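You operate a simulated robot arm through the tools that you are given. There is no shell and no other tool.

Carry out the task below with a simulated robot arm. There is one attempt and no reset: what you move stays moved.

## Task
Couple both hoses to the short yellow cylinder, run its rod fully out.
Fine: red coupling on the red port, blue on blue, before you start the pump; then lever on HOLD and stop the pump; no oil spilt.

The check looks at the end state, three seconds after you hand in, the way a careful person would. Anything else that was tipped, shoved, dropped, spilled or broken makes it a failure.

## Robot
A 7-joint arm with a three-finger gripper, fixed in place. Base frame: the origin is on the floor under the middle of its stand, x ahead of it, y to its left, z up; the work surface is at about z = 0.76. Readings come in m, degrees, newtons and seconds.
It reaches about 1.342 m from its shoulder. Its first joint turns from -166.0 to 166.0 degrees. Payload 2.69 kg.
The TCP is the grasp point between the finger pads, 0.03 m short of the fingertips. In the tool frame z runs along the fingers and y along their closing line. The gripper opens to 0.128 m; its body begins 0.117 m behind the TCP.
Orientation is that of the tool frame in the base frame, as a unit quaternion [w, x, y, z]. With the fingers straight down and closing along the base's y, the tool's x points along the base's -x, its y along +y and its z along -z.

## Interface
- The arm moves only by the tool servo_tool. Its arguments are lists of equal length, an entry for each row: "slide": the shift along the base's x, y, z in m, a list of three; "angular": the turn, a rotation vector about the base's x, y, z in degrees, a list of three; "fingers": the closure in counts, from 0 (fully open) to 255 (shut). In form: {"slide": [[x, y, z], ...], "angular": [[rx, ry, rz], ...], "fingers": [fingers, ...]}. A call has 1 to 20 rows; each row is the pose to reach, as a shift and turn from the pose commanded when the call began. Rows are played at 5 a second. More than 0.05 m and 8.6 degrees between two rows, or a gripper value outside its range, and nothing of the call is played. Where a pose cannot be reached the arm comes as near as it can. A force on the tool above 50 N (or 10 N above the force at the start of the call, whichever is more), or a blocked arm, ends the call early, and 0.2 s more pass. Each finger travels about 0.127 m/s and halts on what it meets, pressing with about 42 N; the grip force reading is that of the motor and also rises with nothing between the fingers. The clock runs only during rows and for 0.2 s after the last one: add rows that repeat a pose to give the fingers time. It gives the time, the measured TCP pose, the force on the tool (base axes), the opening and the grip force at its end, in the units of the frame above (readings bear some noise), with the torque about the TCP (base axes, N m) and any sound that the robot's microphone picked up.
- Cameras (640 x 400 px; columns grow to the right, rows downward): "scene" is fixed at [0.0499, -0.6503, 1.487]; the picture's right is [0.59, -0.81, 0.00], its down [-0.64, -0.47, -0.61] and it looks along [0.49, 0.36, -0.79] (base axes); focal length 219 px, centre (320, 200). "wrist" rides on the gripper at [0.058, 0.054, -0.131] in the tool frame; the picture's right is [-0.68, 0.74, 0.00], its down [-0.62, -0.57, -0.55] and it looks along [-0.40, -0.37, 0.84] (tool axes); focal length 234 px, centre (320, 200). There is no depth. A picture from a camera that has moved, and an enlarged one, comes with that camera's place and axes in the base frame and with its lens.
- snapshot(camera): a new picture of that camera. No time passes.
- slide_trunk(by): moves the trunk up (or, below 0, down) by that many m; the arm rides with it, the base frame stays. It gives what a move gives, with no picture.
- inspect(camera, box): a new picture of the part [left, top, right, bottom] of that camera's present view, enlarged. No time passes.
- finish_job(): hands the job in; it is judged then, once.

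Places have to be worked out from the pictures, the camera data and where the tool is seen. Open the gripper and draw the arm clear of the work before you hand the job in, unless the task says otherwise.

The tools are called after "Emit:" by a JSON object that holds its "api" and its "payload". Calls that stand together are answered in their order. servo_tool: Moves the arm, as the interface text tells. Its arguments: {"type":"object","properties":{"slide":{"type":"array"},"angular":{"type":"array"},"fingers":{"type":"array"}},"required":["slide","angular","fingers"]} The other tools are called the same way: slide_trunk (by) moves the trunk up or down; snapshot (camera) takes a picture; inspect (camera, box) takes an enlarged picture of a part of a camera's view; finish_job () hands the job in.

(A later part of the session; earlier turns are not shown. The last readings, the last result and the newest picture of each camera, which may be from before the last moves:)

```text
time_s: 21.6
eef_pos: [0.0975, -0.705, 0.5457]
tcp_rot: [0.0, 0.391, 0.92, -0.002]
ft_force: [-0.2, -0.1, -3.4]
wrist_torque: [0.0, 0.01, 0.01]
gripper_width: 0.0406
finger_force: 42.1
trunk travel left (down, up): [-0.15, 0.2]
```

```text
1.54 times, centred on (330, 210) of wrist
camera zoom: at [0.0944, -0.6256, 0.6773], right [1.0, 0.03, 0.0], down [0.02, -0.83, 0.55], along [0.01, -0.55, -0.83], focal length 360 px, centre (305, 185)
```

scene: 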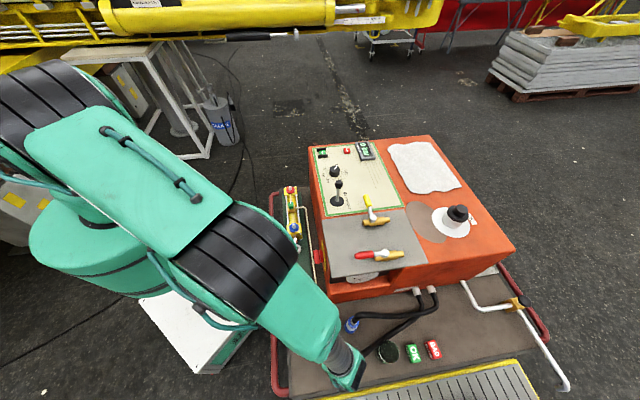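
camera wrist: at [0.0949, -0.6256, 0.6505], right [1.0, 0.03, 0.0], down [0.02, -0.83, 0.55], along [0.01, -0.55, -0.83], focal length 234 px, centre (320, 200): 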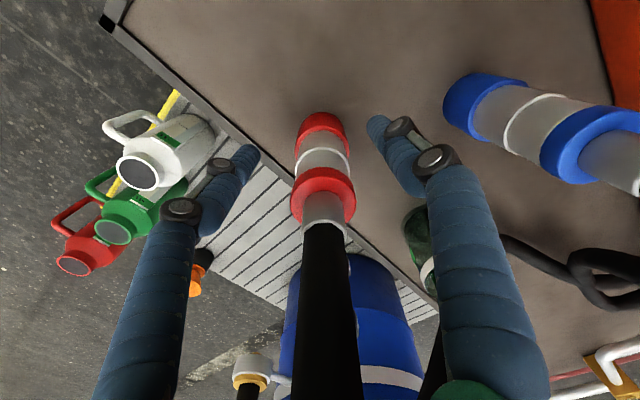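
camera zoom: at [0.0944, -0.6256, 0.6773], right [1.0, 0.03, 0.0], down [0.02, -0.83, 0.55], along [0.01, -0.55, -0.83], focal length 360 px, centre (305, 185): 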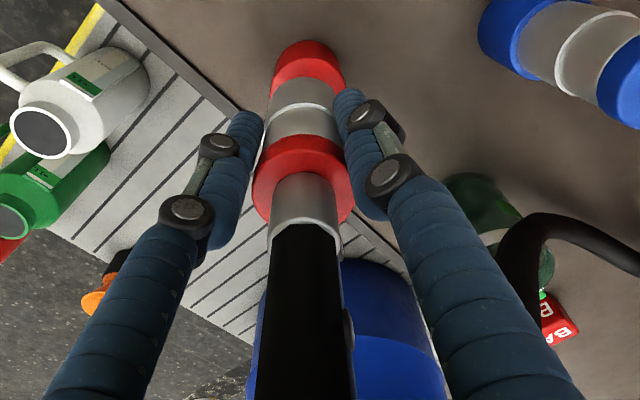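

It came free with only 3.4 N on the tool. I'll lift further and look at what's left on the deck.

Emit:
{"api": "servo_tool", "payload": {"slide": [[0, 0, 0.03], [0, 0, 0.06], [0, 0, 0.09], [0, 0, 0.12], [0, 0, 0.12]], "angular": [[0, 0, 0], [0, 0, 0], [0, 0, 0], [0, 0, 0], [0, 0, 0]], "fingers": [255, 255, 255, 255, 255]}}

Emit:
{"api": "snapshot", "payload": {"camera": "wrist"}}

Emit:
{"api": "snapshot", "payload": {"camera": "scene"}}

```text
time_s: 22.8
eef_pos: [0.0975, -0.704, 0.6624]
tcp_rot: [0.001, 0.39, 0.921, -0.002]
ft_force: [0.1, 0.9, -2.8]
wrist_torque: [-0.07, 0.0, 0.0]
gripper_width: 0.0406
finger_force: 42.2
trunk travel left (down, up): [-0.15, 0.2]
```

```text
taken
camera wrist: at [0.0943, -0.6242, 0.7936], right [1.0, 0.03, 0.0], down [0.02, -0.83, 0.55], along [0.01, -0.55, -0.83], focal length 234 px, centre (320, 200)
```

wrist: 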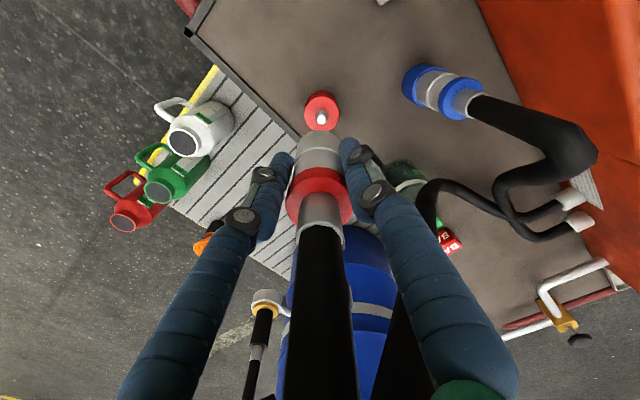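

```text
taken
```

scene: 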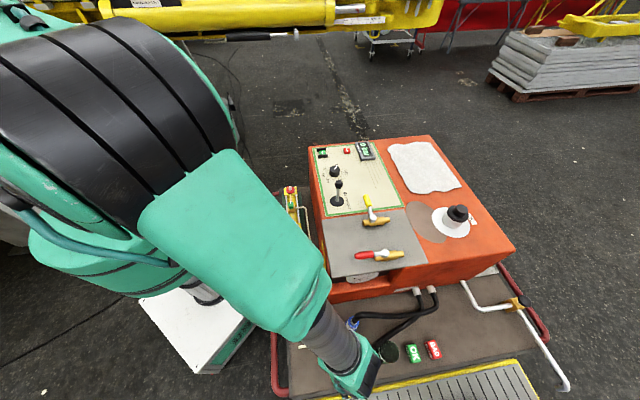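

The coupling is free and a red parking stub with a nipple stays on the deck, just like the cylinder ports. I'll zoom in on the stub and the coupling's lower end to measure the seating height.

Emit:
{"api": "inspect", "payload": {"camera": "wrist", "box": [280, 70, 380, 170]}}

Emit:
{"api": "inspect", "payload": {"camera": "wrist", "box": [240, 90, 420, 260]}}

```text
4.00 times, centred on (330, 120) of wrist
camera zoom: at [0.0943, -0.6242, 0.7936], right [1.0, 0.03, 0.0], down [0.02, -0.83, 0.55], along [0.01, -0.55, -0.83], focal length 937 px, centre (280, 520)
```

zoom: 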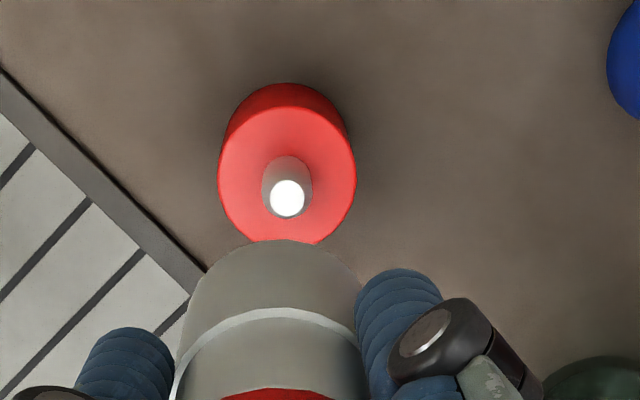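

```text
2.35 times, centred on (330, 175) of wrist
camera zoom: at [0.0943, -0.6242, 0.7936], right [1.0, 0.03, 0.0], down [0.02, -0.83, 0.55], along [0.01, -0.55, -0.83], focal length 551 px, centre (296, 259)
```

zoom: 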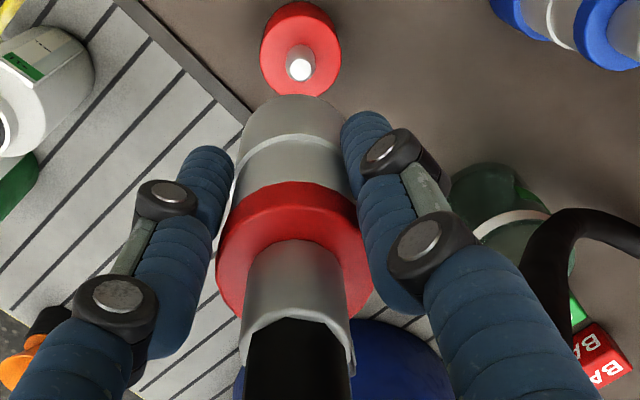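

The stub disc top is at z≈0.44 and I gripped 0.074 m above it, so the coupling's bottom is 0.074 m below the TCP. I'll raise it and carry it toward the cylinder, keeping it above the panel height.

Emit:
{"api": "servo_tool", "payload": {"slide": [[0, 0, 0.04], [0, 0, 0.08], [0, 0, 0.12], [0, 0, 0.16], [0, 0, 0.2], [0.0277, 0.0367, 0.2], [0.0554, 0.0734, 0.2], [0.0831, 0.1101, 0.2], [0.1108, 0.1468, 0.2], [0.1385, 0.1835, 0.2], [0.1662, 0.2202, 0.2], [0.1939, 0.2569, 0.2], [0.2216, 0.2936, 0.2], [0.2493, 0.3303, 0.2], [0.277, 0.367, 0.2], [0.277, 0.367, 0.2]], "angular": [[0, 0, 0], [0, 0, 0], [0, 0, 0], [0, 0, 0], [0, 0, 0], [0, 0, 0], [0, 0, 0], [0, 0, 0], [0, 0, 0], [0, 0, 0], [0, 0, 0], [0, 0, 0], [0, 0, 0], [0, 0, 0], [0, 0, 0], [0, 0, 0]], "fingers": [255, 255, 255, 255, 255, 255, 255, 255, 255, 255, 255, 255, 255, 255, 255, 255]}}

Emit:
{"api": "snapshot", "payload": {"camera": "scene"}}

Emit:
{"api": "snapshot", "payload": {"camera": "wrist"}}

```text
time_s: 26.2
eef_pos: [0.3717, -0.3381, 0.8666]
tcp_rot: [0.002, 0.391, 0.921, -0.001]
ft_force: [0.1, 1.2, -4.8]
wrist_torque: [-0.05, 0.02, 0.05]
gripper_width: 0.0408
finger_force: 42.4
trunk travel left (down, up): [-0.15, 0.2]
```

```text
taken
```

scene: 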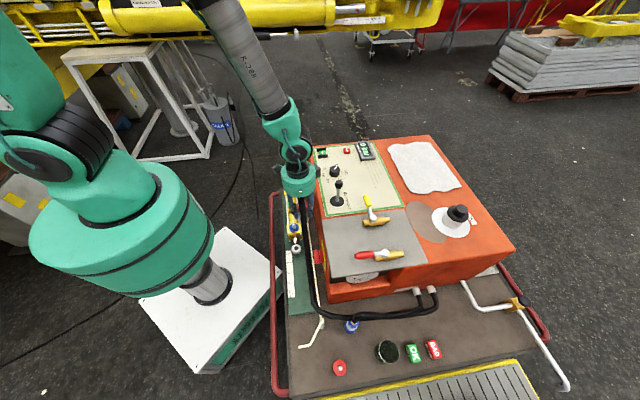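

```text
taken
camera wrist: at [0.3698, -0.2571, 0.9975], right [1.0, 0.02, 0.0], down [0.02, -0.83, 0.55], along [0.01, -0.55, -0.83], focal length 234 px, centre (320, 200)
```

wrist: 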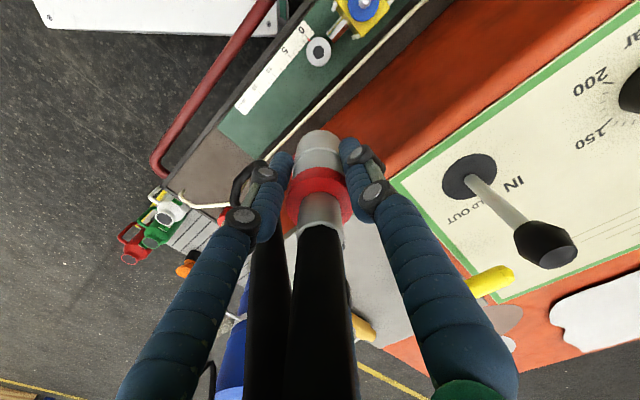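

The hose follows around the box corner with little load (4.8 N). I'll carry on to above the red port at about (0.624,-0.008).

Emit:
{"api": "servo_tool", "payload": {"slide": [[0.028, 0.0365, 0], [0.056, 0.073, 0], [0.084, 0.1095, 0], [0.112, 0.146, 0], [0.14, 0.1825, 0], [0.168, 0.219, 0], [0.196, 0.2555, 0], [0.224, 0.292, 0], [0.25, 0.329, 0], [0.25, 0.329, 0]], "angular": [[0, 0, 0], [0, 0, 0], [0, 0, 0], [0, 0, 0], [0, 0, 0], [0, 0, 0], [0, 0, 0], [0, 0, 0], [0, 0, 0], [0, 0, 0]], "fingers": [255, 255, 255, 255, 255, 255, 255, 255, 255, 255]}}

Emit:
{"api": "snapshot", "payload": {"camera": "scene"}}

Emit:
{"api": "snapshot", "payload": {"camera": "wrist"}}

```text
time_s: 28.4
eef_pos: [0.6239, -0.0091, 0.8664]
tcp_rot: [0.002, 0.391, 0.92, -0.002]
ft_force: [0.4, 1.0, -3.3]
wrist_torque: [-0.02, 0.04, 0.0]
gripper_width: 0.0409
finger_force: 42.2
trunk travel left (down, up): [-0.15, 0.2]
```

```text
taken
```

scene: 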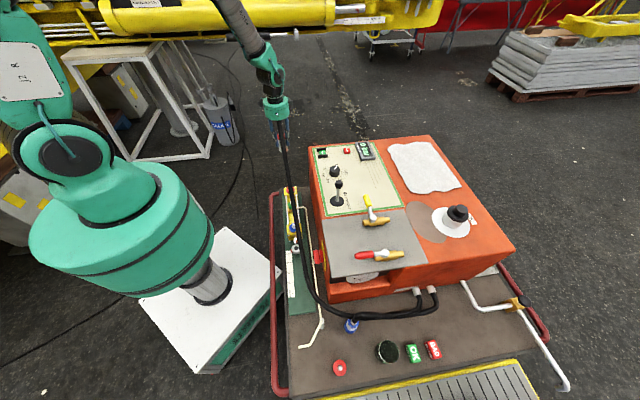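

```text
taken
camera wrist: at [0.6219, 0.0702, 0.9968], right [1.0, 0.03, 0.0], down [0.02, -0.83, 0.55], along [0.01, -0.55, -0.83], focal length 234 px, centre (320, 200)
```

wrist: 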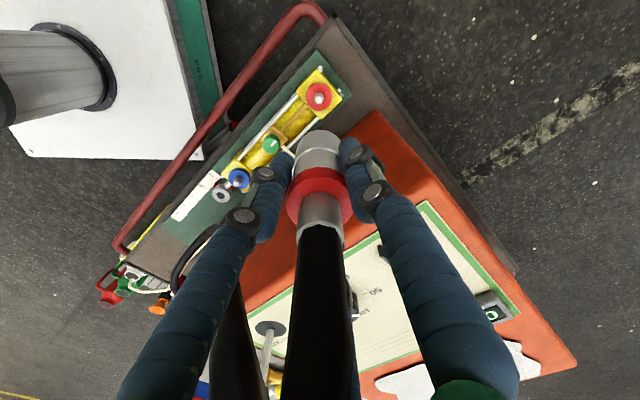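

I'm over the red port. I'll zoom in to line the nipple up with where the parking nipple appeared under the coupling.

Emit:
{"api": "inspect", "payload": {"camera": "wrist", "box": [270, 60, 370, 140]}}

Emit:
{"api": "inspect", "payload": {"camera": "scene", "box": [250, 80, 350, 250]}}

```text
5.00 times, centred on (320, 100) of wrist
camera zoom: at [0.6219, 0.0702, 0.9968], right [1.0, 0.03, 0.0], down [0.02, -0.83, 0.55], along [0.01, -0.55, -0.83], focal length 1171 px, centre (320, 700)
```

zoom: 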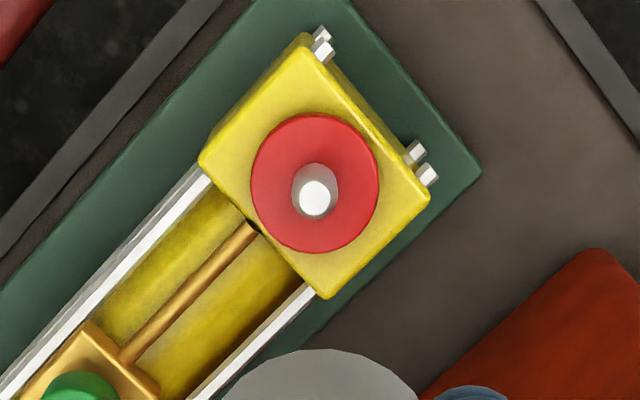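

```text
2.35 times, centred on (300, 165) of scene
camera zoom: at [0.0499, -0.6503, 1.487], right [0.59, -0.81, 0.0], down [-0.64, -0.47, -0.61], along [0.49, 0.36, -0.79], focal length 514 px, centre (367, 282)
```

zoom: 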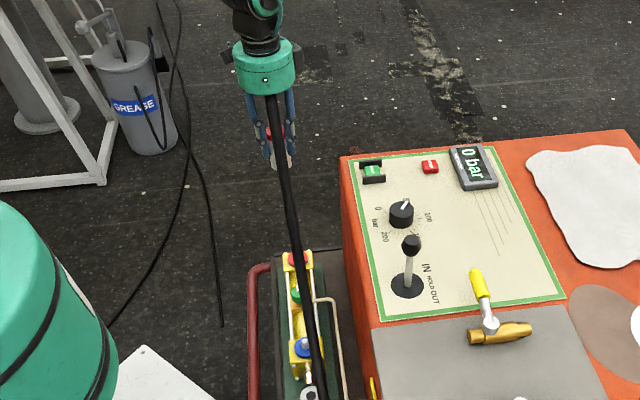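

The port disc is at z≈0.498 by size comparison, so the seated TCP height should be about 0.573. The nipple is about 4.7 mm toward -x from the coupling axis, so I'll correct that and descend to 0.72, where I can compare with the parking view.

Emit:
{"api": "servo_tool", "payload": {"slide": [[-0.0047, 0, -0.03], [-0.0047, 0, -0.06], [-0.0047, 0, -0.09], [-0.0047, 0, -0.12], [-0.0047, 0, -0.1454], [-0.0047, 0, -0.1454]], "angular": [[0, 0, 0], [0, 0, 0], [0, 0, 0], [0, 0, 0], [0, 0, 0], [0, 0, 0]], "fingers": [255, 255, 255, 255, 255, 255]}}

Emit:
{"api": "inspect", "payload": {"camera": "wrist", "box": [280, 70, 380, 170]}}

Emit:
{"api": "snapshot", "payload": {"camera": "scene"}}

```text
time_s: 29.8
eef_pos: [0.6214, -0.009, 0.719]
tcp_rot: [0.001, 0.391, 0.92, 0.0]
ft_force: [0.0, 0.3, -3.8]
wrist_torque: [0.01, 0.05, 0.0]
gripper_width: 0.0405
finger_force: 41.9
trunk travel left (down, up): [-0.15, 0.2]
```

```text
4.00 times, centred on (330, 120) of wrist
camera zoom: at [0.6185, 0.0703, 0.8506], right [1.0, 0.03, 0.0], down [0.02, -0.83, 0.55], along [0.01, -0.55, -0.83], focal length 937 px, centre (280, 520)
```

zoom: 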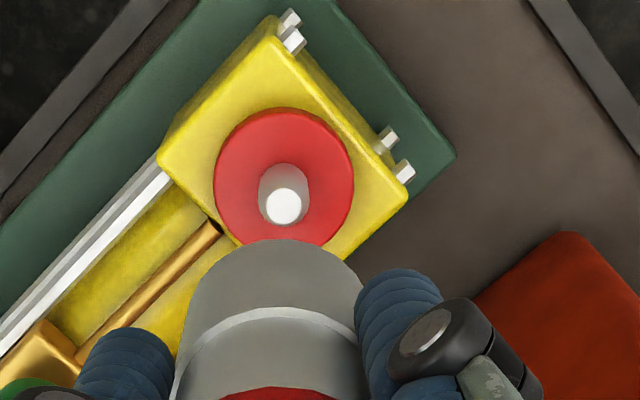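

```text
taken
```

scene: 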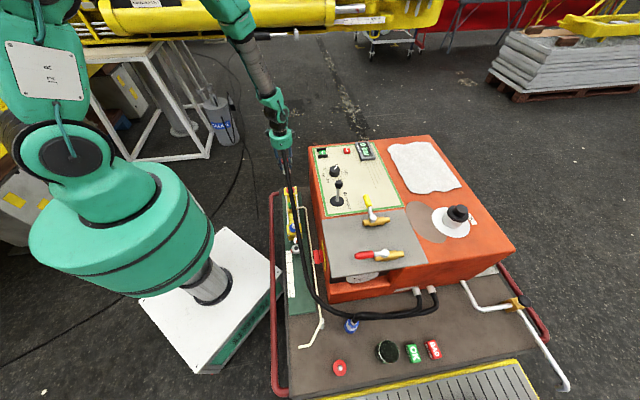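

The view nearly matches the parking view: the port is about 1.4 mm in -x and 1 mm in -y, and seating should come at TCP z≈0.578. I'll correct and go down to just above the nipple.

Emit:
{"api": "servo_tool", "payload": {"slide": [[-0.0014, -0.0008, -0.02], [-0.0014, -0.0008, -0.04], [-0.0014, -0.0008, -0.06], [-0.0014, -0.0008, -0.08], [-0.0014, -0.0008, -0.09], [-0.0014, -0.0008, -0.09]], "angular": [[0, 0, 0], [0, 0, 0], [0, 0, 0], [0, 0, 0], [0, 0, 0], [0, 0, 0]], "fingers": [255, 255, 255, 255, 255, 255]}}

Emit:
{"api": "inspect", "payload": {"camera": "wrist", "box": [240, 80, 400, 240]}}

Emit:
{"api": "inspect", "payload": {"camera": "scene", "box": [250, 120, 350, 250]}}

```text
time_s: 31.2
eef_pos: [0.6185, -0.0098, 0.6319]
tcp_rot: [0.002, 0.391, 0.92, -0.002]
ft_force: [0.6, -1.3, -3.9]
wrist_torque: [-0.02, -0.01, -0.02]
gripper_width: 0.0407
finger_force: 42.4
trunk travel left (down, up): [-0.15, 0.2]
```

```text
2.50 times, centred on (320, 160) of wrist
camera zoom: at [0.6159, 0.0707, 0.7623], right [1.0, 0.03, 0.0], down [0.02, -0.83, 0.55], along [0.01, -0.55, -0.83], focal length 585 px, centre (320, 300)
```

zoom: 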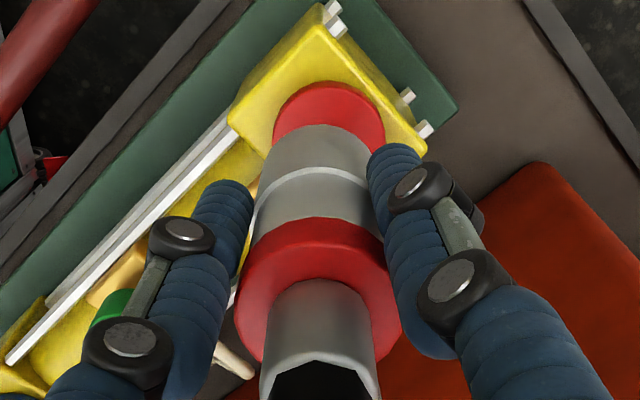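

```text
3.08 times, centred on (300, 185) of scene
camera zoom: at [0.0499, -0.6503, 1.487], right [0.59, -0.81, 0.0], down [-0.64, -0.47, -0.61], along [0.49, 0.36, -0.79], focal length 673 px, centre (382, 246)
```

zoom: 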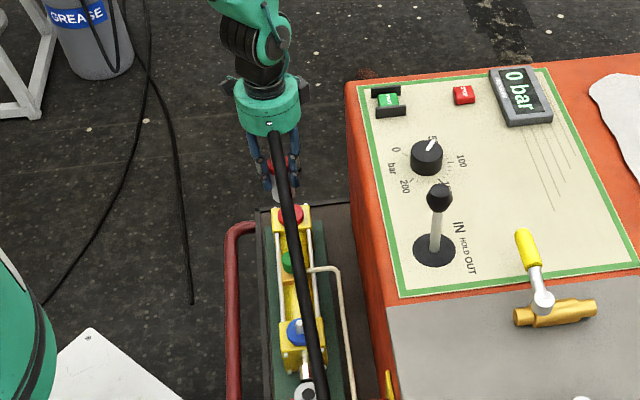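

I'm close. The port disc now appears slightly right of the coupling's centre, so I'll zoom in to measure that before I push.

Emit:
{"api": "inspect", "payload": {"camera": "wrist", "box": [290, 100, 360, 160]}}

```text
6.67 times, centred on (325, 130) of wrist
camera zoom: at [0.6159, 0.0707, 0.7623], right [1.0, 0.03, 0.0], down [0.02, -0.83, 0.55], along [0.01, -0.55, -0.83], focal length 1561 px, centre (287, 667)
```

zoom: 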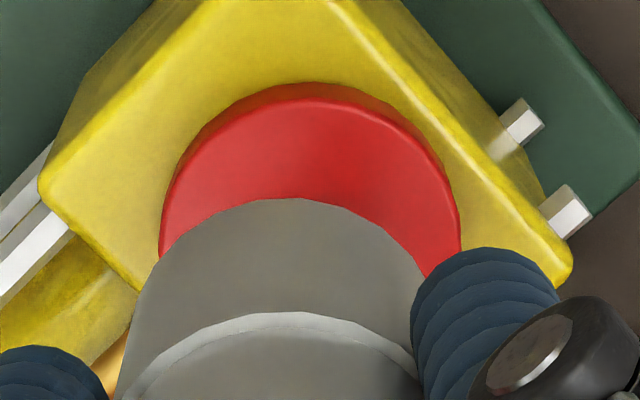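

The port seems 3–4 mm toward +x from the coupling's lower end. I'll use the scene camera as a second view to check both directions.

Emit:
{"api": "inspect", "payload": {"camera": "scene", "box": [275, 165, 305, 200]}}

```text
11.43 times, centred on (290, 182) of scene
camera zoom: at [0.0499, -0.6503, 1.487], right [0.59, -0.81, 0.0], down [-0.64, -0.47, -0.61], along [0.49, 0.36, -0.79], focal length 2498 px, centre (663, 400)
```

zoom: 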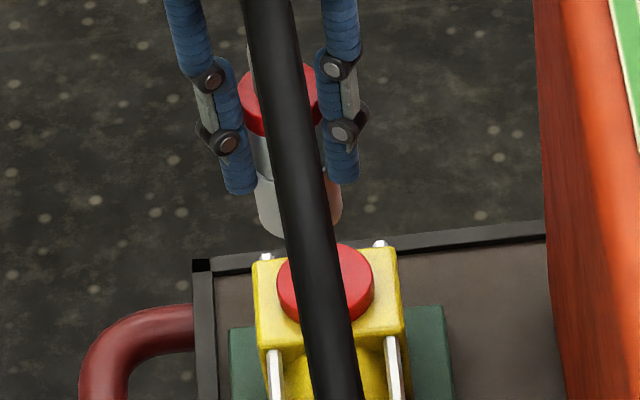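

Both views agree: the port axis is about (+4 mm, -5 mm) from the coupling's lower end. I'll shift by that amount and compare again.

Emit:
{"api": "servo_tool", "payload": {"slide": [[0.0021, -0.0024, 0], [0.0042, -0.0048, 0], [0.0042, -0.0048, 0], [0.0042, -0.0048, 0]], "angular": [[0, 0, 0], [0, 0, 0], [0, 0, 0], [0, 0, 0]], "fingers": [255, 255, 255, 255]}}

Emit:
{"api": "inspect", "payload": {"camera": "scene", "box": [275, 165, 305, 200]}}

Emit:
{"api": "inspect", "payload": {"camera": "wrist", "box": [290, 100, 360, 160]}}

```text
time_s: 32.2
eef_pos: [0.6216, -0.014, 0.6304]
tcp_rot: [0.002, 0.391, 0.92, -0.002]
ft_force: [-0.2, -0.2, -3.8]
wrist_torque: [0.01, 0.01, -0.04]
gripper_width: 0.0408
finger_force: 41.8
trunk travel left (down, up): [-0.15, 0.2]
```

```text
11.43 times, centred on (290, 182) of scene
camera zoom: at [0.0499, -0.6503, 1.487], right [0.59, -0.81, 0.0], down [-0.64, -0.47, -0.61], along [0.49, 0.36, -0.79], focal length 2498 px, centre (663, 400)
```

zoom: 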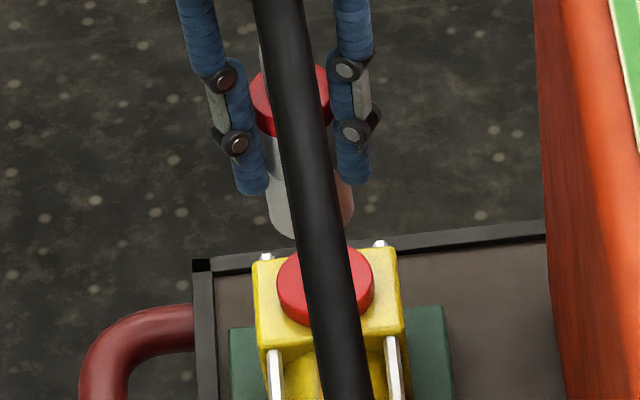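

```text
6.67 times, centred on (325, 130) of wrist
camera zoom: at [0.619, 0.0662, 0.7621], right [1.0, 0.03, 0.0], down [0.02, -0.83, 0.55], along [0.01, -0.55, -0.83], focal length 1561 px, centre (287, 667)
```

zoom: 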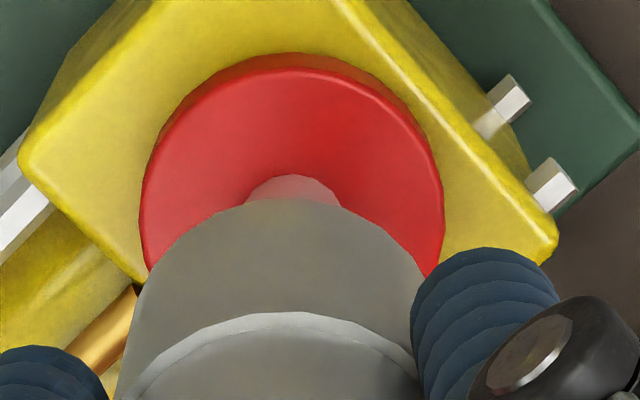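

Both views now agree to within about 1 mm. I'll nudge +1 mm in x and lower slowly over the nipple with force monitoring, to just short of the seat.

Emit:
{"api": "servo_tool", "payload": {"slide": [[0.001, 0, -0.005], [0.001, 0, -0.01], [0.001, 0, -0.015], [0.001, 0, -0.02], [0.001, 0, -0.025], [0.001, 0, -0.03], [0.001, 0, -0.035], [0.001, 0, -0.035]], "angular": [[0, 0, 0], [0, 0, 0], [0, 0, 0], [0, 0, 0], [0, 0, 0], [0, 0, 0], [0, 0, 0], [0, 0, 0]], "fingers": [255, 255, 255, 255, 255, 255, 255, 255]}}

Emit:
{"api": "inspect", "payload": {"camera": "wrist", "box": [280, 90, 380, 180]}}

Emit:
{"api": "inspect", "payload": {"camera": "scene", "box": [275, 165, 305, 200]}}

```text
time_s: 34.0
eef_pos: [0.625, -0.0165, 0.5959]
tcp_rot: [0.001, 0.391, 0.92, -0.002]
ft_force: [0.0, 0.5, -3.9]
wrist_torque: [0.01, -0.03, 0.02]
gripper_width: 0.0408
finger_force: 41.9
trunk travel left (down, up): [-0.15, 0.2]
```

```text
4.44 times, centred on (330, 135) of wrist
camera zoom: at [0.6212, 0.0633, 0.7262], right [1.0, 0.03, 0.0], down [0.02, -0.83, 0.55], along [0.01, -0.55, -0.83], focal length 1041 px, centre (276, 489)
```

zoom: 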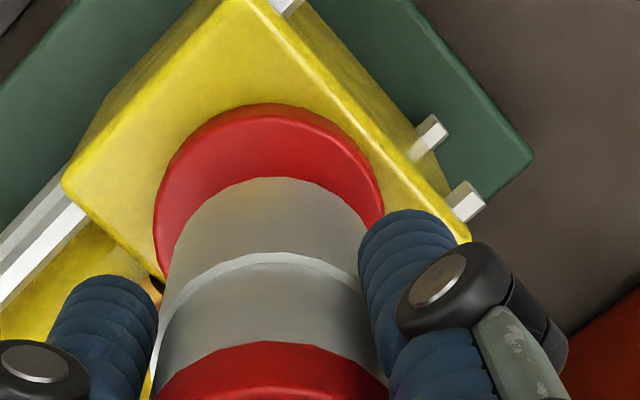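

```text
11.43 times, centred on (290, 182) of scene
camera zoom: at [0.0499, -0.6503, 1.487], right [0.59, -0.81, 0.0], down [-0.64, -0.47, -0.61], along [0.49, 0.36, -0.79], focal length 2498 px, centre (663, 400)
```

zoom: 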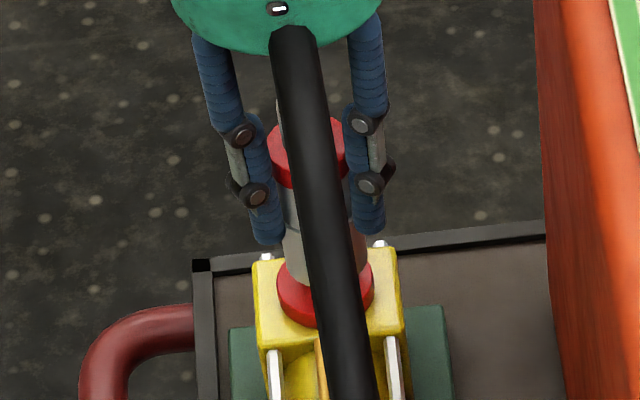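

The coupling bottom is now around the nipple with no side force, so the alignment is good. I'll keep lowering in 3 mm steps to seat it.

Emit:
{"api": "servo_tool", "payload": {"slide": [[0, 0, -0.003], [0, 0, -0.006], [0, 0, -0.009], [0, 0, -0.012], [0, 0, -0.015], [0, 0, -0.018], [0, 0, -0.018]], "angular": [[0, 0, 0], [0, 0, 0], [0, 0, 0], [0, 0, 0], [0, 0, 0], [0, 0, 0], [0, 0, 0]], "fingers": [255, 255, 255, 255, 255, 255, 255]}}

Emit:
{"api": "inspect", "payload": {"camera": "wrist", "box": [280, 90, 380, 180]}}

Emit:
{"api": "inspect", "payload": {"camera": "scene", "box": [275, 165, 305, 200]}}

```text
time_s: 35.6
eef_pos: [0.6227, -0.0143, 0.5782]
tcp_rot: [0.001, 0.391, 0.92, -0.002]
ft_force: [-4.9, -4.1, 15.7]
wrist_torque: [0.07, 0.6, 0.1]
gripper_width: 0.0407
finger_force: 42.0
trunk travel left (down, up): [-0.15, 0.2]
```

```text
4.44 times, centred on (330, 135) of wrist
camera zoom: at [0.6208, 0.0652, 0.7091], right [1.0, 0.03, 0.0], down [0.02, -0.83, 0.55], along [0.01, -0.55, -0.83], focal length 1041 px, centre (276, 489)
```

zoom: 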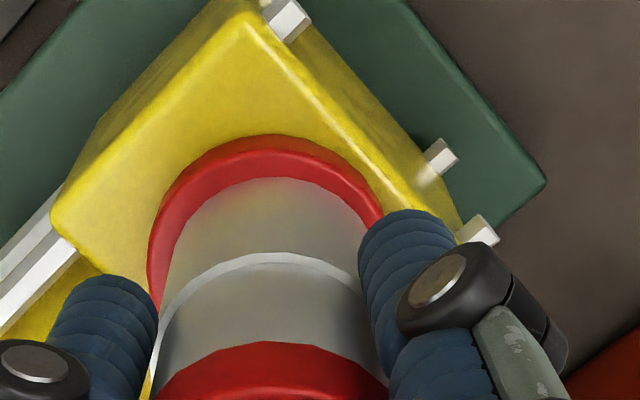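

```text
11.43 times, centred on (290, 182) of scene
camera zoom: at [0.0499, -0.6503, 1.487], right [0.59, -0.81, 0.0], down [-0.64, -0.47, -0.61], along [0.49, 0.36, -0.79], focal length 2498 px, centre (663, 400)
```

zoom: 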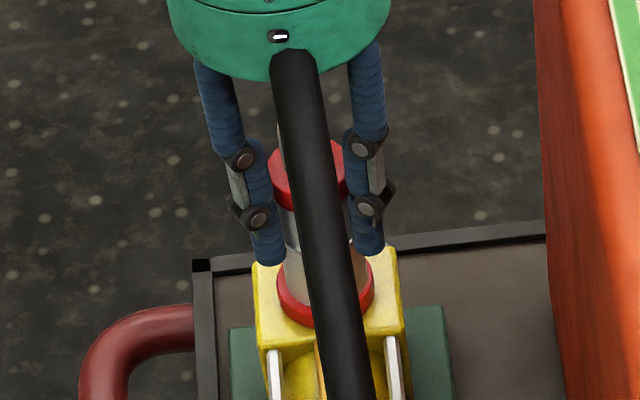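

Contact has begun (16 N up) at z≈0.578. I'll press down a little further in 1.5 mm steps and listen for a latch.

Emit:
{"api": "servo_tool", "payload": {"slide": [[0, 0, -0.0015], [0, 0, -0.003], [0, 0, -0.0045], [0, 0, -0.006], [0, 0, -0.006]], "angular": [[0, 0, 0], [0, 0, 0], [0, 0, 0], [0, 0, 0], [0, 0, 0]], "fingers": [255, 255, 255, 255, 255]}}

Emit:
{"api": "inspect", "payload": {"camera": "wrist", "box": [280, 90, 380, 180]}}

```text
time_s: 36.9
eef_pos: [0.6256, -0.0146, 0.573]
tcp_rot: [0.003, 0.39, 0.921, -0.001]
ft_force: [-6.8, -1.2, 25.4]
wrist_torque: [0.25, 0.27, 0.04]
gripper_width: 0.0406
finger_force: 41.8
trunk travel left (down, up): [-0.15, 0.2]
stopped in row 5: the force on the tool passed its limit at 51 N (the readings are from after the stop); the commanded pose is now the measured one
```

```text
4.44 times, centred on (330, 135) of wrist
camera zoom: at [0.6219, 0.0652, 0.7047], right [1.0, 0.03, 0.0], down [0.02, -0.83, 0.55], along [0.02, -0.55, -0.83], focal length 1041 px, centre (276, 489)
```

zoom: 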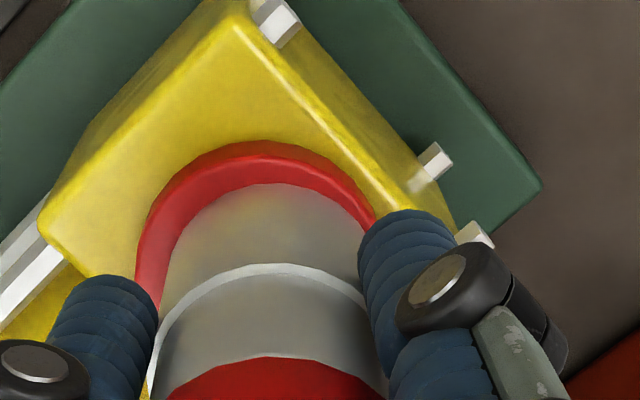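

The force reached 51 N at z≈0.573 and the coupling slid slightly in the grip, so it looks bottomed out. I'll check the seat in the scene view.

Emit:
{"api": "inspect", "payload": {"camera": "scene", "box": [280, 170, 302, 200]}}

Emit:
{"api": "inspect", "payload": {"camera": "scene", "box": [335, 310, 370, 340]}}

Emit:
{"api": "snapshot", "payload": {"camera": "wrist"}}

```text
13.33 times, centred on (291, 185) of scene
camera zoom: at [0.0499, -0.6503, 1.487], right [0.59, -0.81, 0.0], down [-0.64, -0.47, -0.61], along [0.49, 0.36, -0.79], focal length 2915 px, centre (707, 400)
```

zoom: 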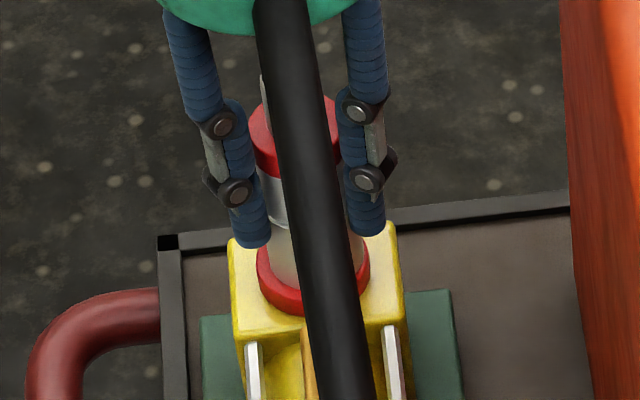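

```text
13.33 times, centred on (352, 325) of scene
camera zoom: at [0.0499, -0.6503, 1.487], right [0.59, -0.81, 0.0], down [-0.64, -0.47, -0.61], along [0.49, 0.36, -0.79], focal length 2915 px, centre (-113, -1467)
```

zoom: 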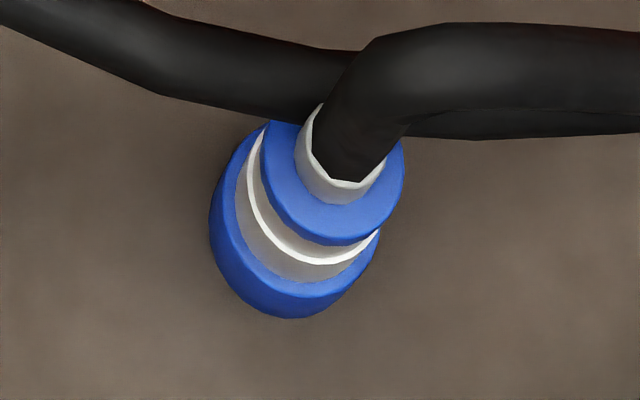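

```text
taken
camera wrist: at [0.6219, 0.0652, 0.7047], right [1.0, 0.03, 0.0], down [0.02, -0.83, 0.55], along [0.02, -0.55, -0.83], focal length 234 px, centre (320, 200)
```

wrist: 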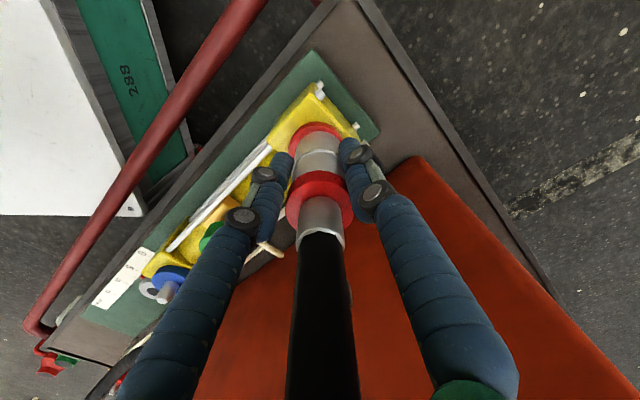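

The silver body sits concentric inside the red disc, just like the parked blue one. I'll press once more briefly to be sure it's bottomed and see whether anything changes.

Emit:
{"api": "servo_tool", "payload": {"slide": [[0, 0, -0.002], [0, 0, -0.004], [0, 0, -0.006]], "angular": [[0, 0, 0], [0, 0, 0], [0, 0, 0]], "fingers": [255, 255, 255]}}

Emit:
{"api": "inspect", "payload": {"camera": "wrist", "box": [280, 90, 380, 180]}}

```text
time_s: 37.3
eef_pos: [0.6276, -0.0144, 0.5731]
tcp_rot: [0.003, 0.391, 0.921, 0.0]
ft_force: [-5.5, -0.5, 23.4]
wrist_torque: [0.24, 0.33, 0.04]
gripper_width: 0.0408
finger_force: 42.1
trunk travel left (down, up): [-0.15, 0.2]
stopped in row 2: the force on the tool passed its limit at 55 N (the readings are from after the stop); the commanded pose is now the measured one
```

```text
4.44 times, centred on (330, 135) of wrist
camera zoom: at [0.6234, 0.0653, 0.7047], right [1.0, 0.03, 0.0], down [0.02, -0.83, 0.55], along [0.02, -0.55, -0.83], focal length 1041 px, centre (276, 489)
```

zoom: 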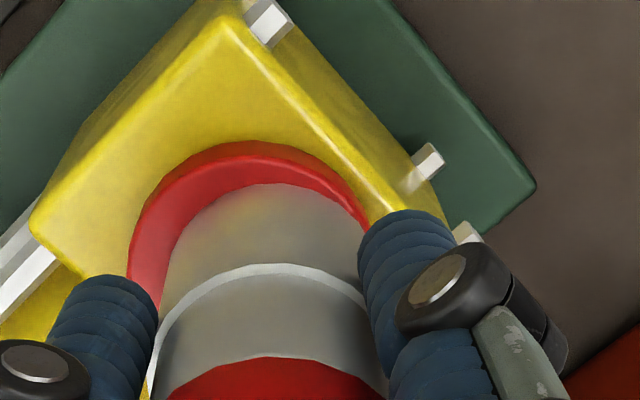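

The hand drifted about 3 mm in +x while pressing. I'll zoom tightly on the joint from the scene camera to judge whether there's any gap under the coupling.

Emit:
{"api": "inspect", "payload": {"camera": "scene", "box": [284, 178, 300, 196]}}

Emit:
{"api": "inspect", "payload": {"camera": "wrist", "box": [285, 100, 355, 150]}}

```text
16.00 times, centred on (292, 187) of scene
camera zoom: at [0.0499, -0.6503, 1.487], right [0.59, -0.81, 0.0], down [-0.64, -0.47, -0.61], along [0.49, 0.36, -0.79], focal length 3498 px, centre (768, 408)
```

zoom: 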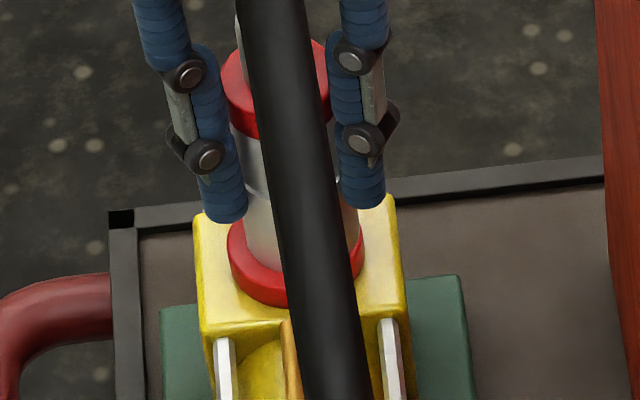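

```text
8.00 times, centred on (320, 125) of wrist
camera zoom: at [0.6234, 0.0653, 0.7047], right [1.0, 0.03, 0.0], down [0.02, -0.83, 0.55], along [0.02, -0.55, -0.83], focal length 1873 px, centre (320, 800)
```

zoom: 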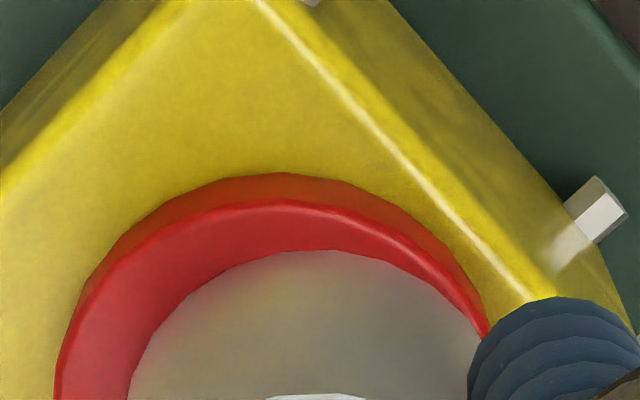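

The coupling is down around the nipple but about 3 mm off-centre in +x from the pressing drift. I'll ease the load and shift it back toward the centre.

Emit:
{"api": "servo_tool", "payload": {"slide": [[-0.001, 0, 0.001], [-0.002, 0, 0.001], [-0.003, 0, 0.001], [-0.003, 0, 0.001]], "angular": [[0, 0, 0], [0, 0, 0], [0, 0, 0], [0, 0, 0]], "fingers": [255, 255, 255, 255]}}

Emit:
{"api": "inspect", "payload": {"camera": "wrist", "box": [280, 90, 380, 180]}}

Emit:
{"api": "inspect", "payload": {"camera": "scene", "box": [284, 178, 300, 196]}}

```text
time_s: 38.3
eef_pos: [0.6214, -0.0151, 0.574]
tcp_rot: [0.003, 0.391, 0.92, -0.001]
ft_force: [2.1, 0.5, 4.1]
wrist_torque: [0.14, -0.27, 0.0]
gripper_width: 0.041
finger_force: 42.2
trunk travel left (down, up): [-0.15, 0.2]
```

```text
4.44 times, centred on (330, 135) of wrist
camera zoom: at [0.6192, 0.065, 0.7048], right [1.0, 0.03, 0.0], down [0.02, -0.83, 0.55], along [0.02, -0.55, -0.83], focal length 1041 px, centre (276, 489)
```

zoom: 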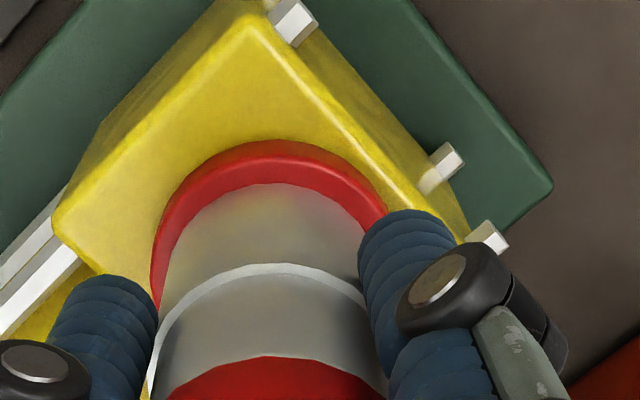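

```text
16.00 times, centred on (292, 187) of scene
camera zoom: at [0.0499, -0.6503, 1.487], right [0.59, -0.81, 0.0], down [-0.64, -0.47, -0.61], along [0.49, 0.36, -0.79], focal length 3498 px, centre (768, 408)
```

zoom: 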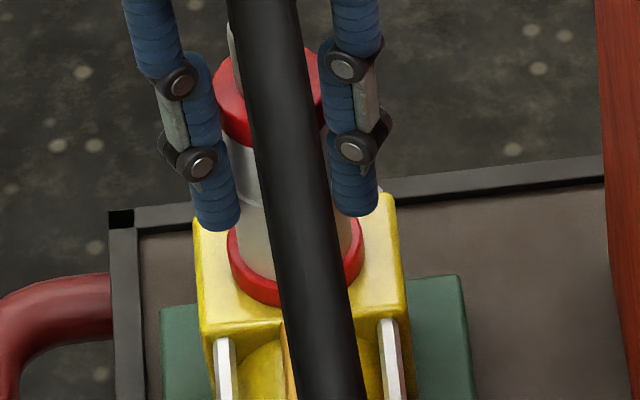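

The coupling is centred on the port again with little load, and the scene view puts the gap at about 1 mm or less. I'll open the fingers partway and check that it stays.

Emit:
{"api": "servo_tool", "payload": {"slide": [[0, 0, 0], [0, 0, 0], [0, 0, 0], [0, 0, 0]], "angular": [[0, 0, 0], [0, 0, 0], [0, 0, 0], [0, 0, 0]], "fingers": [160, 120, 80, 80]}}

Emit:
{"api": "inspect", "payload": {"camera": "wrist", "box": [240, 80, 420, 260]}}

Emit:
{"api": "inspect", "payload": {"camera": "scene", "box": [284, 178, 300, 196]}}

```text
time_s: 39.3
eef_pos: [0.6224, -0.0147, 0.5726]
tcp_rot: [0.003, 0.391, 0.92, -0.001]
ft_force: [0.4, 0.8, -0.3]
wrist_torque: [-0.01, -0.01, 0.02]
gripper_width: 0.0877
finger_force: 0.0
trunk travel left (down, up): [-0.15, 0.2]
```

```text
2.22 times, centred on (330, 170) of wrist
camera zoom: at [0.6194, 0.065, 0.7048], right [1.0, 0.03, 0.0], down [0.02, -0.83, 0.55], along [0.02, -0.55, -0.83], focal length 520 px, centre (298, 267)
```

zoom: 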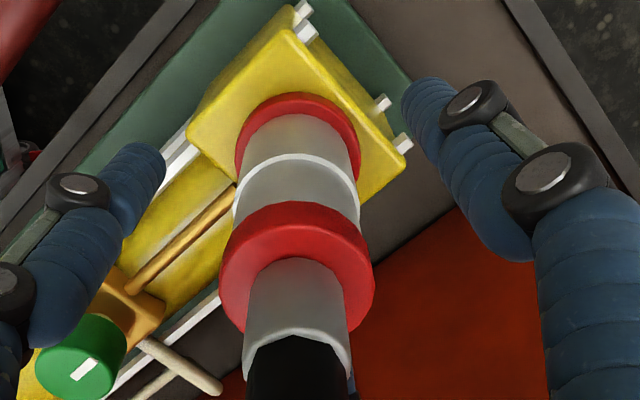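

```text
16.00 times, centred on (292, 187) of scene
camera zoom: at [0.0499, -0.6503, 1.487], right [0.59, -0.81, 0.0], down [-0.64, -0.47, -0.61], along [0.49, 0.36, -0.79], focal length 3498 px, centre (768, 408)
```

zoom: 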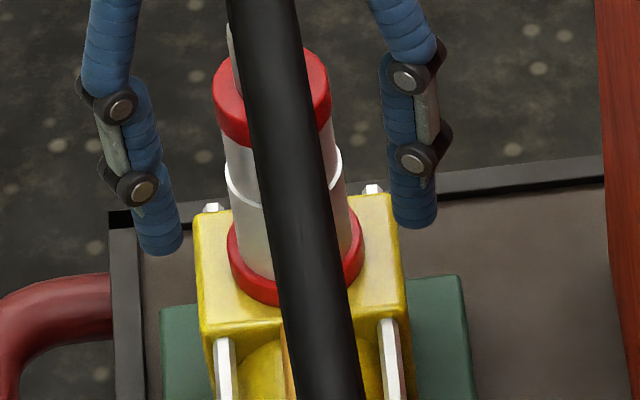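

The red coupling stands upright on the red port by itself. I'll raise the hand straight up, clear of the hose, and head back for the blue coupling at about (0.241,-0.677).

Emit:
{"api": "servo_tool", "payload": {"slide": [[0, 0, 0.02], [0, 0, 0.05], [0, 0, 0.09], [0, 0, 0.13], [0, 0, 0.17], [0, 0, 0.21], [0, 0, 0.25], [0, 0, 0.29], [0, 0, 0.34], [0, 0, 0.34]], "angular": [[0, 0, 0], [0, 0, 0], [0, 0, 0], [0, 0, 0], [0, 0, 0], [0, 0, 0], [0, 0, 0], [0, 0, 0], [0, 0, 0], [0, 0, 0]], "fingers": [80, 80, 80, 80, 80, 80, 80, 80, 80, 80]}}

Emit:
{"api": "snapshot", "payload": {"camera": "wrist"}}

Emit:
{"api": "inspect", "payload": {"camera": "scene", "box": [250, 130, 370, 260]}}

```text
time_s: 41.5
eef_pos: [0.6222, -0.0169, 0.911]
tcp_rot: [0.002, 0.391, 0.92, -0.002]
ft_force: [-0.7, 0.6, 1.0]
wrist_torque: [-0.01, -0.05, 0.0]
gripper_width: 0.0881
finger_force: 0.0
trunk travel left (down, up): [-0.15, 0.2]
```

```text
taken
camera wrist: at [0.6194, 0.0637, 1.043], right [1.0, 0.03, 0.0], down [0.02, -0.83, 0.55], along [0.02, -0.55, -0.83], focal length 234 px, centre (320, 200)
```

wrist: 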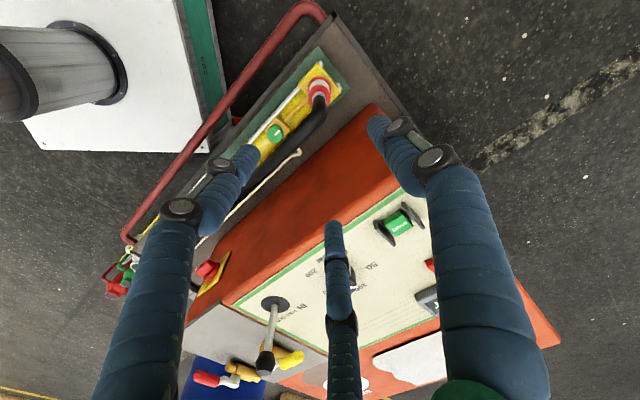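

```text
3.08 times, centred on (310, 195) of scene
camera zoom: at [0.0499, -0.6503, 1.487], right [0.59, -0.81, 0.0], down [-0.64, -0.47, -0.61], along [0.49, 0.36, -0.79], focal length 673 px, centre (351, 215)
```

zoom: 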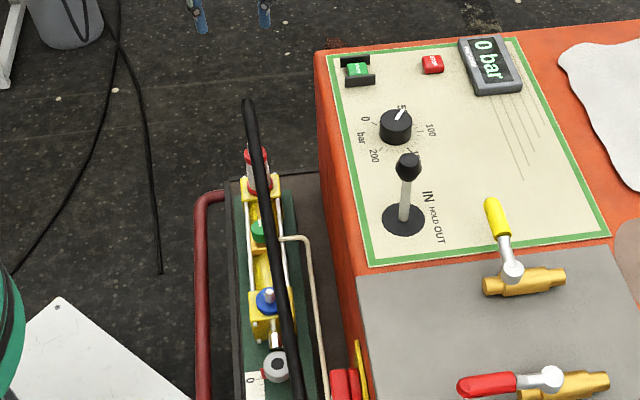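

The red coupling is in place and clear. I'll move across to above the blue coupling at a safe height.

Emit:
{"api": "servo_tool", "payload": {"slide": [[-0.0224, -0.0388, 0], [-0.0448, -0.0776, 0], [-0.0672, -0.1164, 0], [-0.0896, -0.1552, 0], [-0.112, -0.194, 0], [-0.1344, -0.2328, 0], [-0.1568, -0.2716, 0], [-0.1792, -0.3104, 0], [-0.2016, -0.3492, 0], [-0.224, -0.388, 0], [-0.2464, -0.4268, 0], [-0.2688, -0.4656, 0], [-0.2912, -0.5044, 0], [-0.3136, -0.5432, 0], [-0.336, -0.582, 0], [-0.3584, -0.6208, 0], [-0.381, -0.66, 0], [-0.381, -0.66, -0.03], [-0.381, -0.66, -0.06], [-0.381, -0.66, -0.06]], "angular": [[0, 0, 0], [0, 0, 0], [0, 0, 0], [0, 0, 0], [0, 0, 0], [0, 0, 0], [0, 0, 0], [0, 0, 0], [0, 0, 0], [0, 0, 0], [0, 0, 0], [0, 0, 0], [0, 0, 0], [0, 0, 0], [0, 0, 0], [0, 0, 0], [0, 0, 0], [0, 0, 0], [0, 0, 0], [0, 0, 0]], "fingers": [80, 80, 80, 80, 80, 80, 80, 80, 80, 80, 80, 80, 80, 80, 80, 80, 80, 80, 80, 80]}}

Emit:
{"api": "snapshot", "payload": {"camera": "wrist"}}

Emit:
{"api": "inspect", "payload": {"camera": "wrist", "box": [280, 60, 400, 180]}}

```text
time_s: 45.7
eef_pos: [0.2406, -0.6746, 0.853]
tcp_rot: [0.001, 0.391, 0.92, -0.001]
ft_force: [-0.2, -0.3, -0.3]
wrist_torque: [0.03, 0.01, 0.02]
gripper_width: 0.0877
finger_force: 0.0
trunk travel left (down, up): [-0.15, 0.2]
```

```text
taken
camera wrist: at [0.2382, -0.5953, 0.9839], right [1.0, 0.03, 0.0], down [0.02, -0.83, 0.55], along [0.02, -0.55, -0.83], focal length 234 px, centre (320, 200)
```

wrist: 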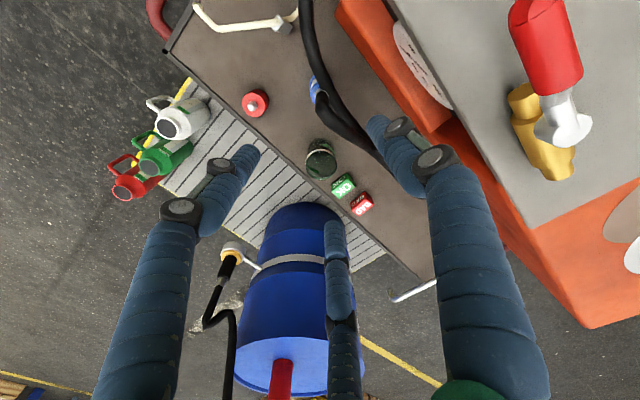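

```text
3.33 times, centred on (340, 120) of wrist
camera zoom: at [0.2382, -0.5953, 0.9839], right [1.0, 0.03, 0.0], down [0.02, -0.83, 0.55], along [0.02, -0.55, -0.83], focal length 781 px, centre (253, 467)
```

zoom: 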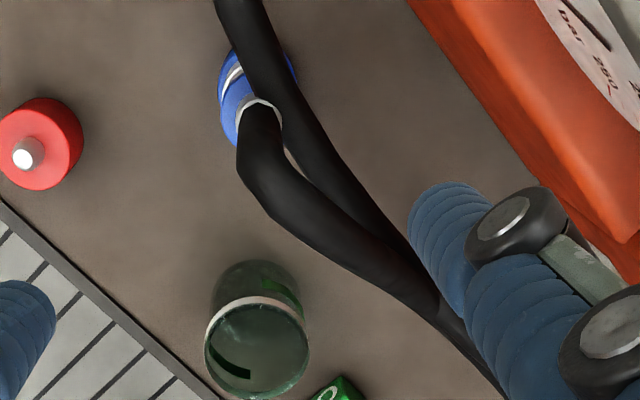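

The blue coupling appears slightly toward +y of the TCP, and the red hose passes over it. I'll zoom in more to measure the offset.

Emit:
{"api": "inspect", "payload": {"camera": "wrist", "box": [300, 65, 350, 115]}}

Emit:
{"api": "inspect", "payload": {"camera": "scene", "box": [300, 260, 460, 390]}}

```text
8.00 times, centred on (325, 90) of wrist
camera zoom: at [0.2382, -0.5953, 0.9839], right [1.0, 0.03, 0.0], down [0.02, -0.83, 0.55], along [0.02, -0.55, -0.83], focal length 1873 px, centre (280, 1080)
```

zoom: 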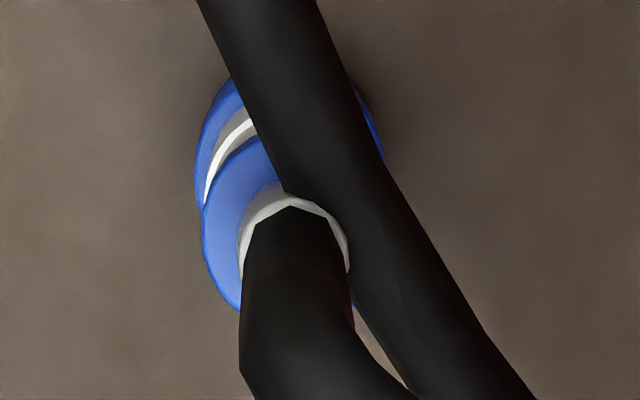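

```text
3.08 times, centred on (380, 325) of scene
camera zoom: at [0.0499, -0.6503, 1.487], right [0.59, -0.81, 0.0], down [-0.64, -0.47, -0.61], along [0.49, 0.36, -0.79], focal length 673 px, centre (135, -185)
```

zoom: 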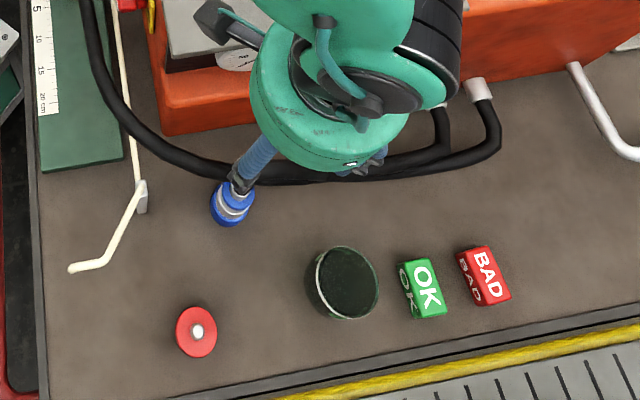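

The blue coupling axis works out to about (0.242,-0.662). I'll shift there, narrow the opening a bit to keep clear of the box front, and descend to check alignment.

Emit:
{"api": "servo_tool", "payload": {"slide": [[0.0015, 0.0125, -0.03], [0.0015, 0.0125, -0.06], [0.0015, 0.0125, -0.09], [0.0015, 0.0125, -0.12], [0.0015, 0.0125, -0.15], [0.0015, 0.0125, -0.18], [0.0015, 0.0125, -0.2], [0.0015, 0.0125, -0.2]], "angular": [[0, 0, 0], [0, 0, 0], [0, 0, 0], [0, 0, 0], [0, 0, 0], [0, 0, 0], [0, 0, 0], [0, 0, 0]], "fingers": [100, 100, 100, 100, 100, 100, 100, 100]}}

Emit:
{"api": "snapshot", "payload": {"camera": "wrist"}}

Emit:
{"api": "inspect", "payload": {"camera": "wrist", "box": [260, 80, 380, 220]}}

```text
time_s: 47.5
eef_pos: [0.2419, -0.6651, 0.6518]
tcp_rot: [0.003, 0.39, 0.921, -0.001]
ft_force: [0.7, -0.4, -1.0]
wrist_torque: [0.01, 0.01, 0.0]
gripper_width: 0.0778
finger_force: 0.1
trunk travel left (down, up): [-0.15, 0.2]
```

```text
taken
camera wrist: at [0.2399, -0.5843, 0.7835], right [1.0, 0.03, 0.0], down [0.02, -0.83, 0.55], along [0.02, -0.55, -0.83], focal length 234 px, centre (320, 200)
```

wrist: 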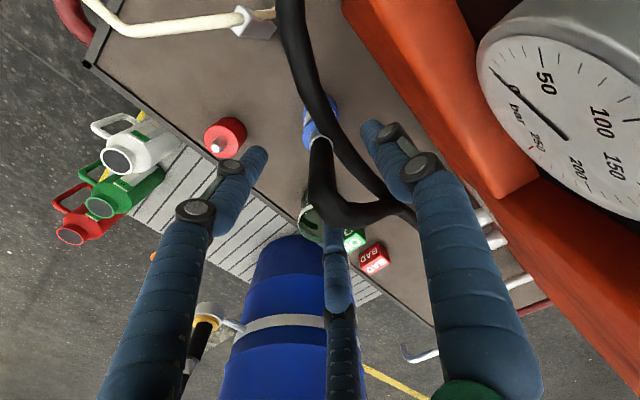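

```text
2.86 times, centred on (320, 150) of wrist
camera zoom: at [0.2399, -0.5843, 0.7835], right [1.0, 0.03, 0.0], down [0.02, -0.83, 0.55], along [0.02, -0.55, -0.83], focal length 669 px, centre (320, 343)
```

zoom: 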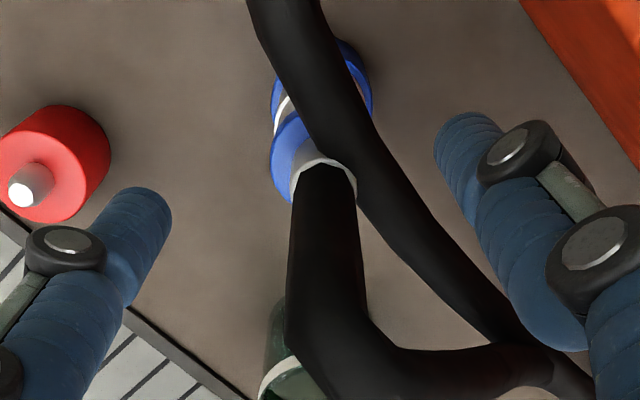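

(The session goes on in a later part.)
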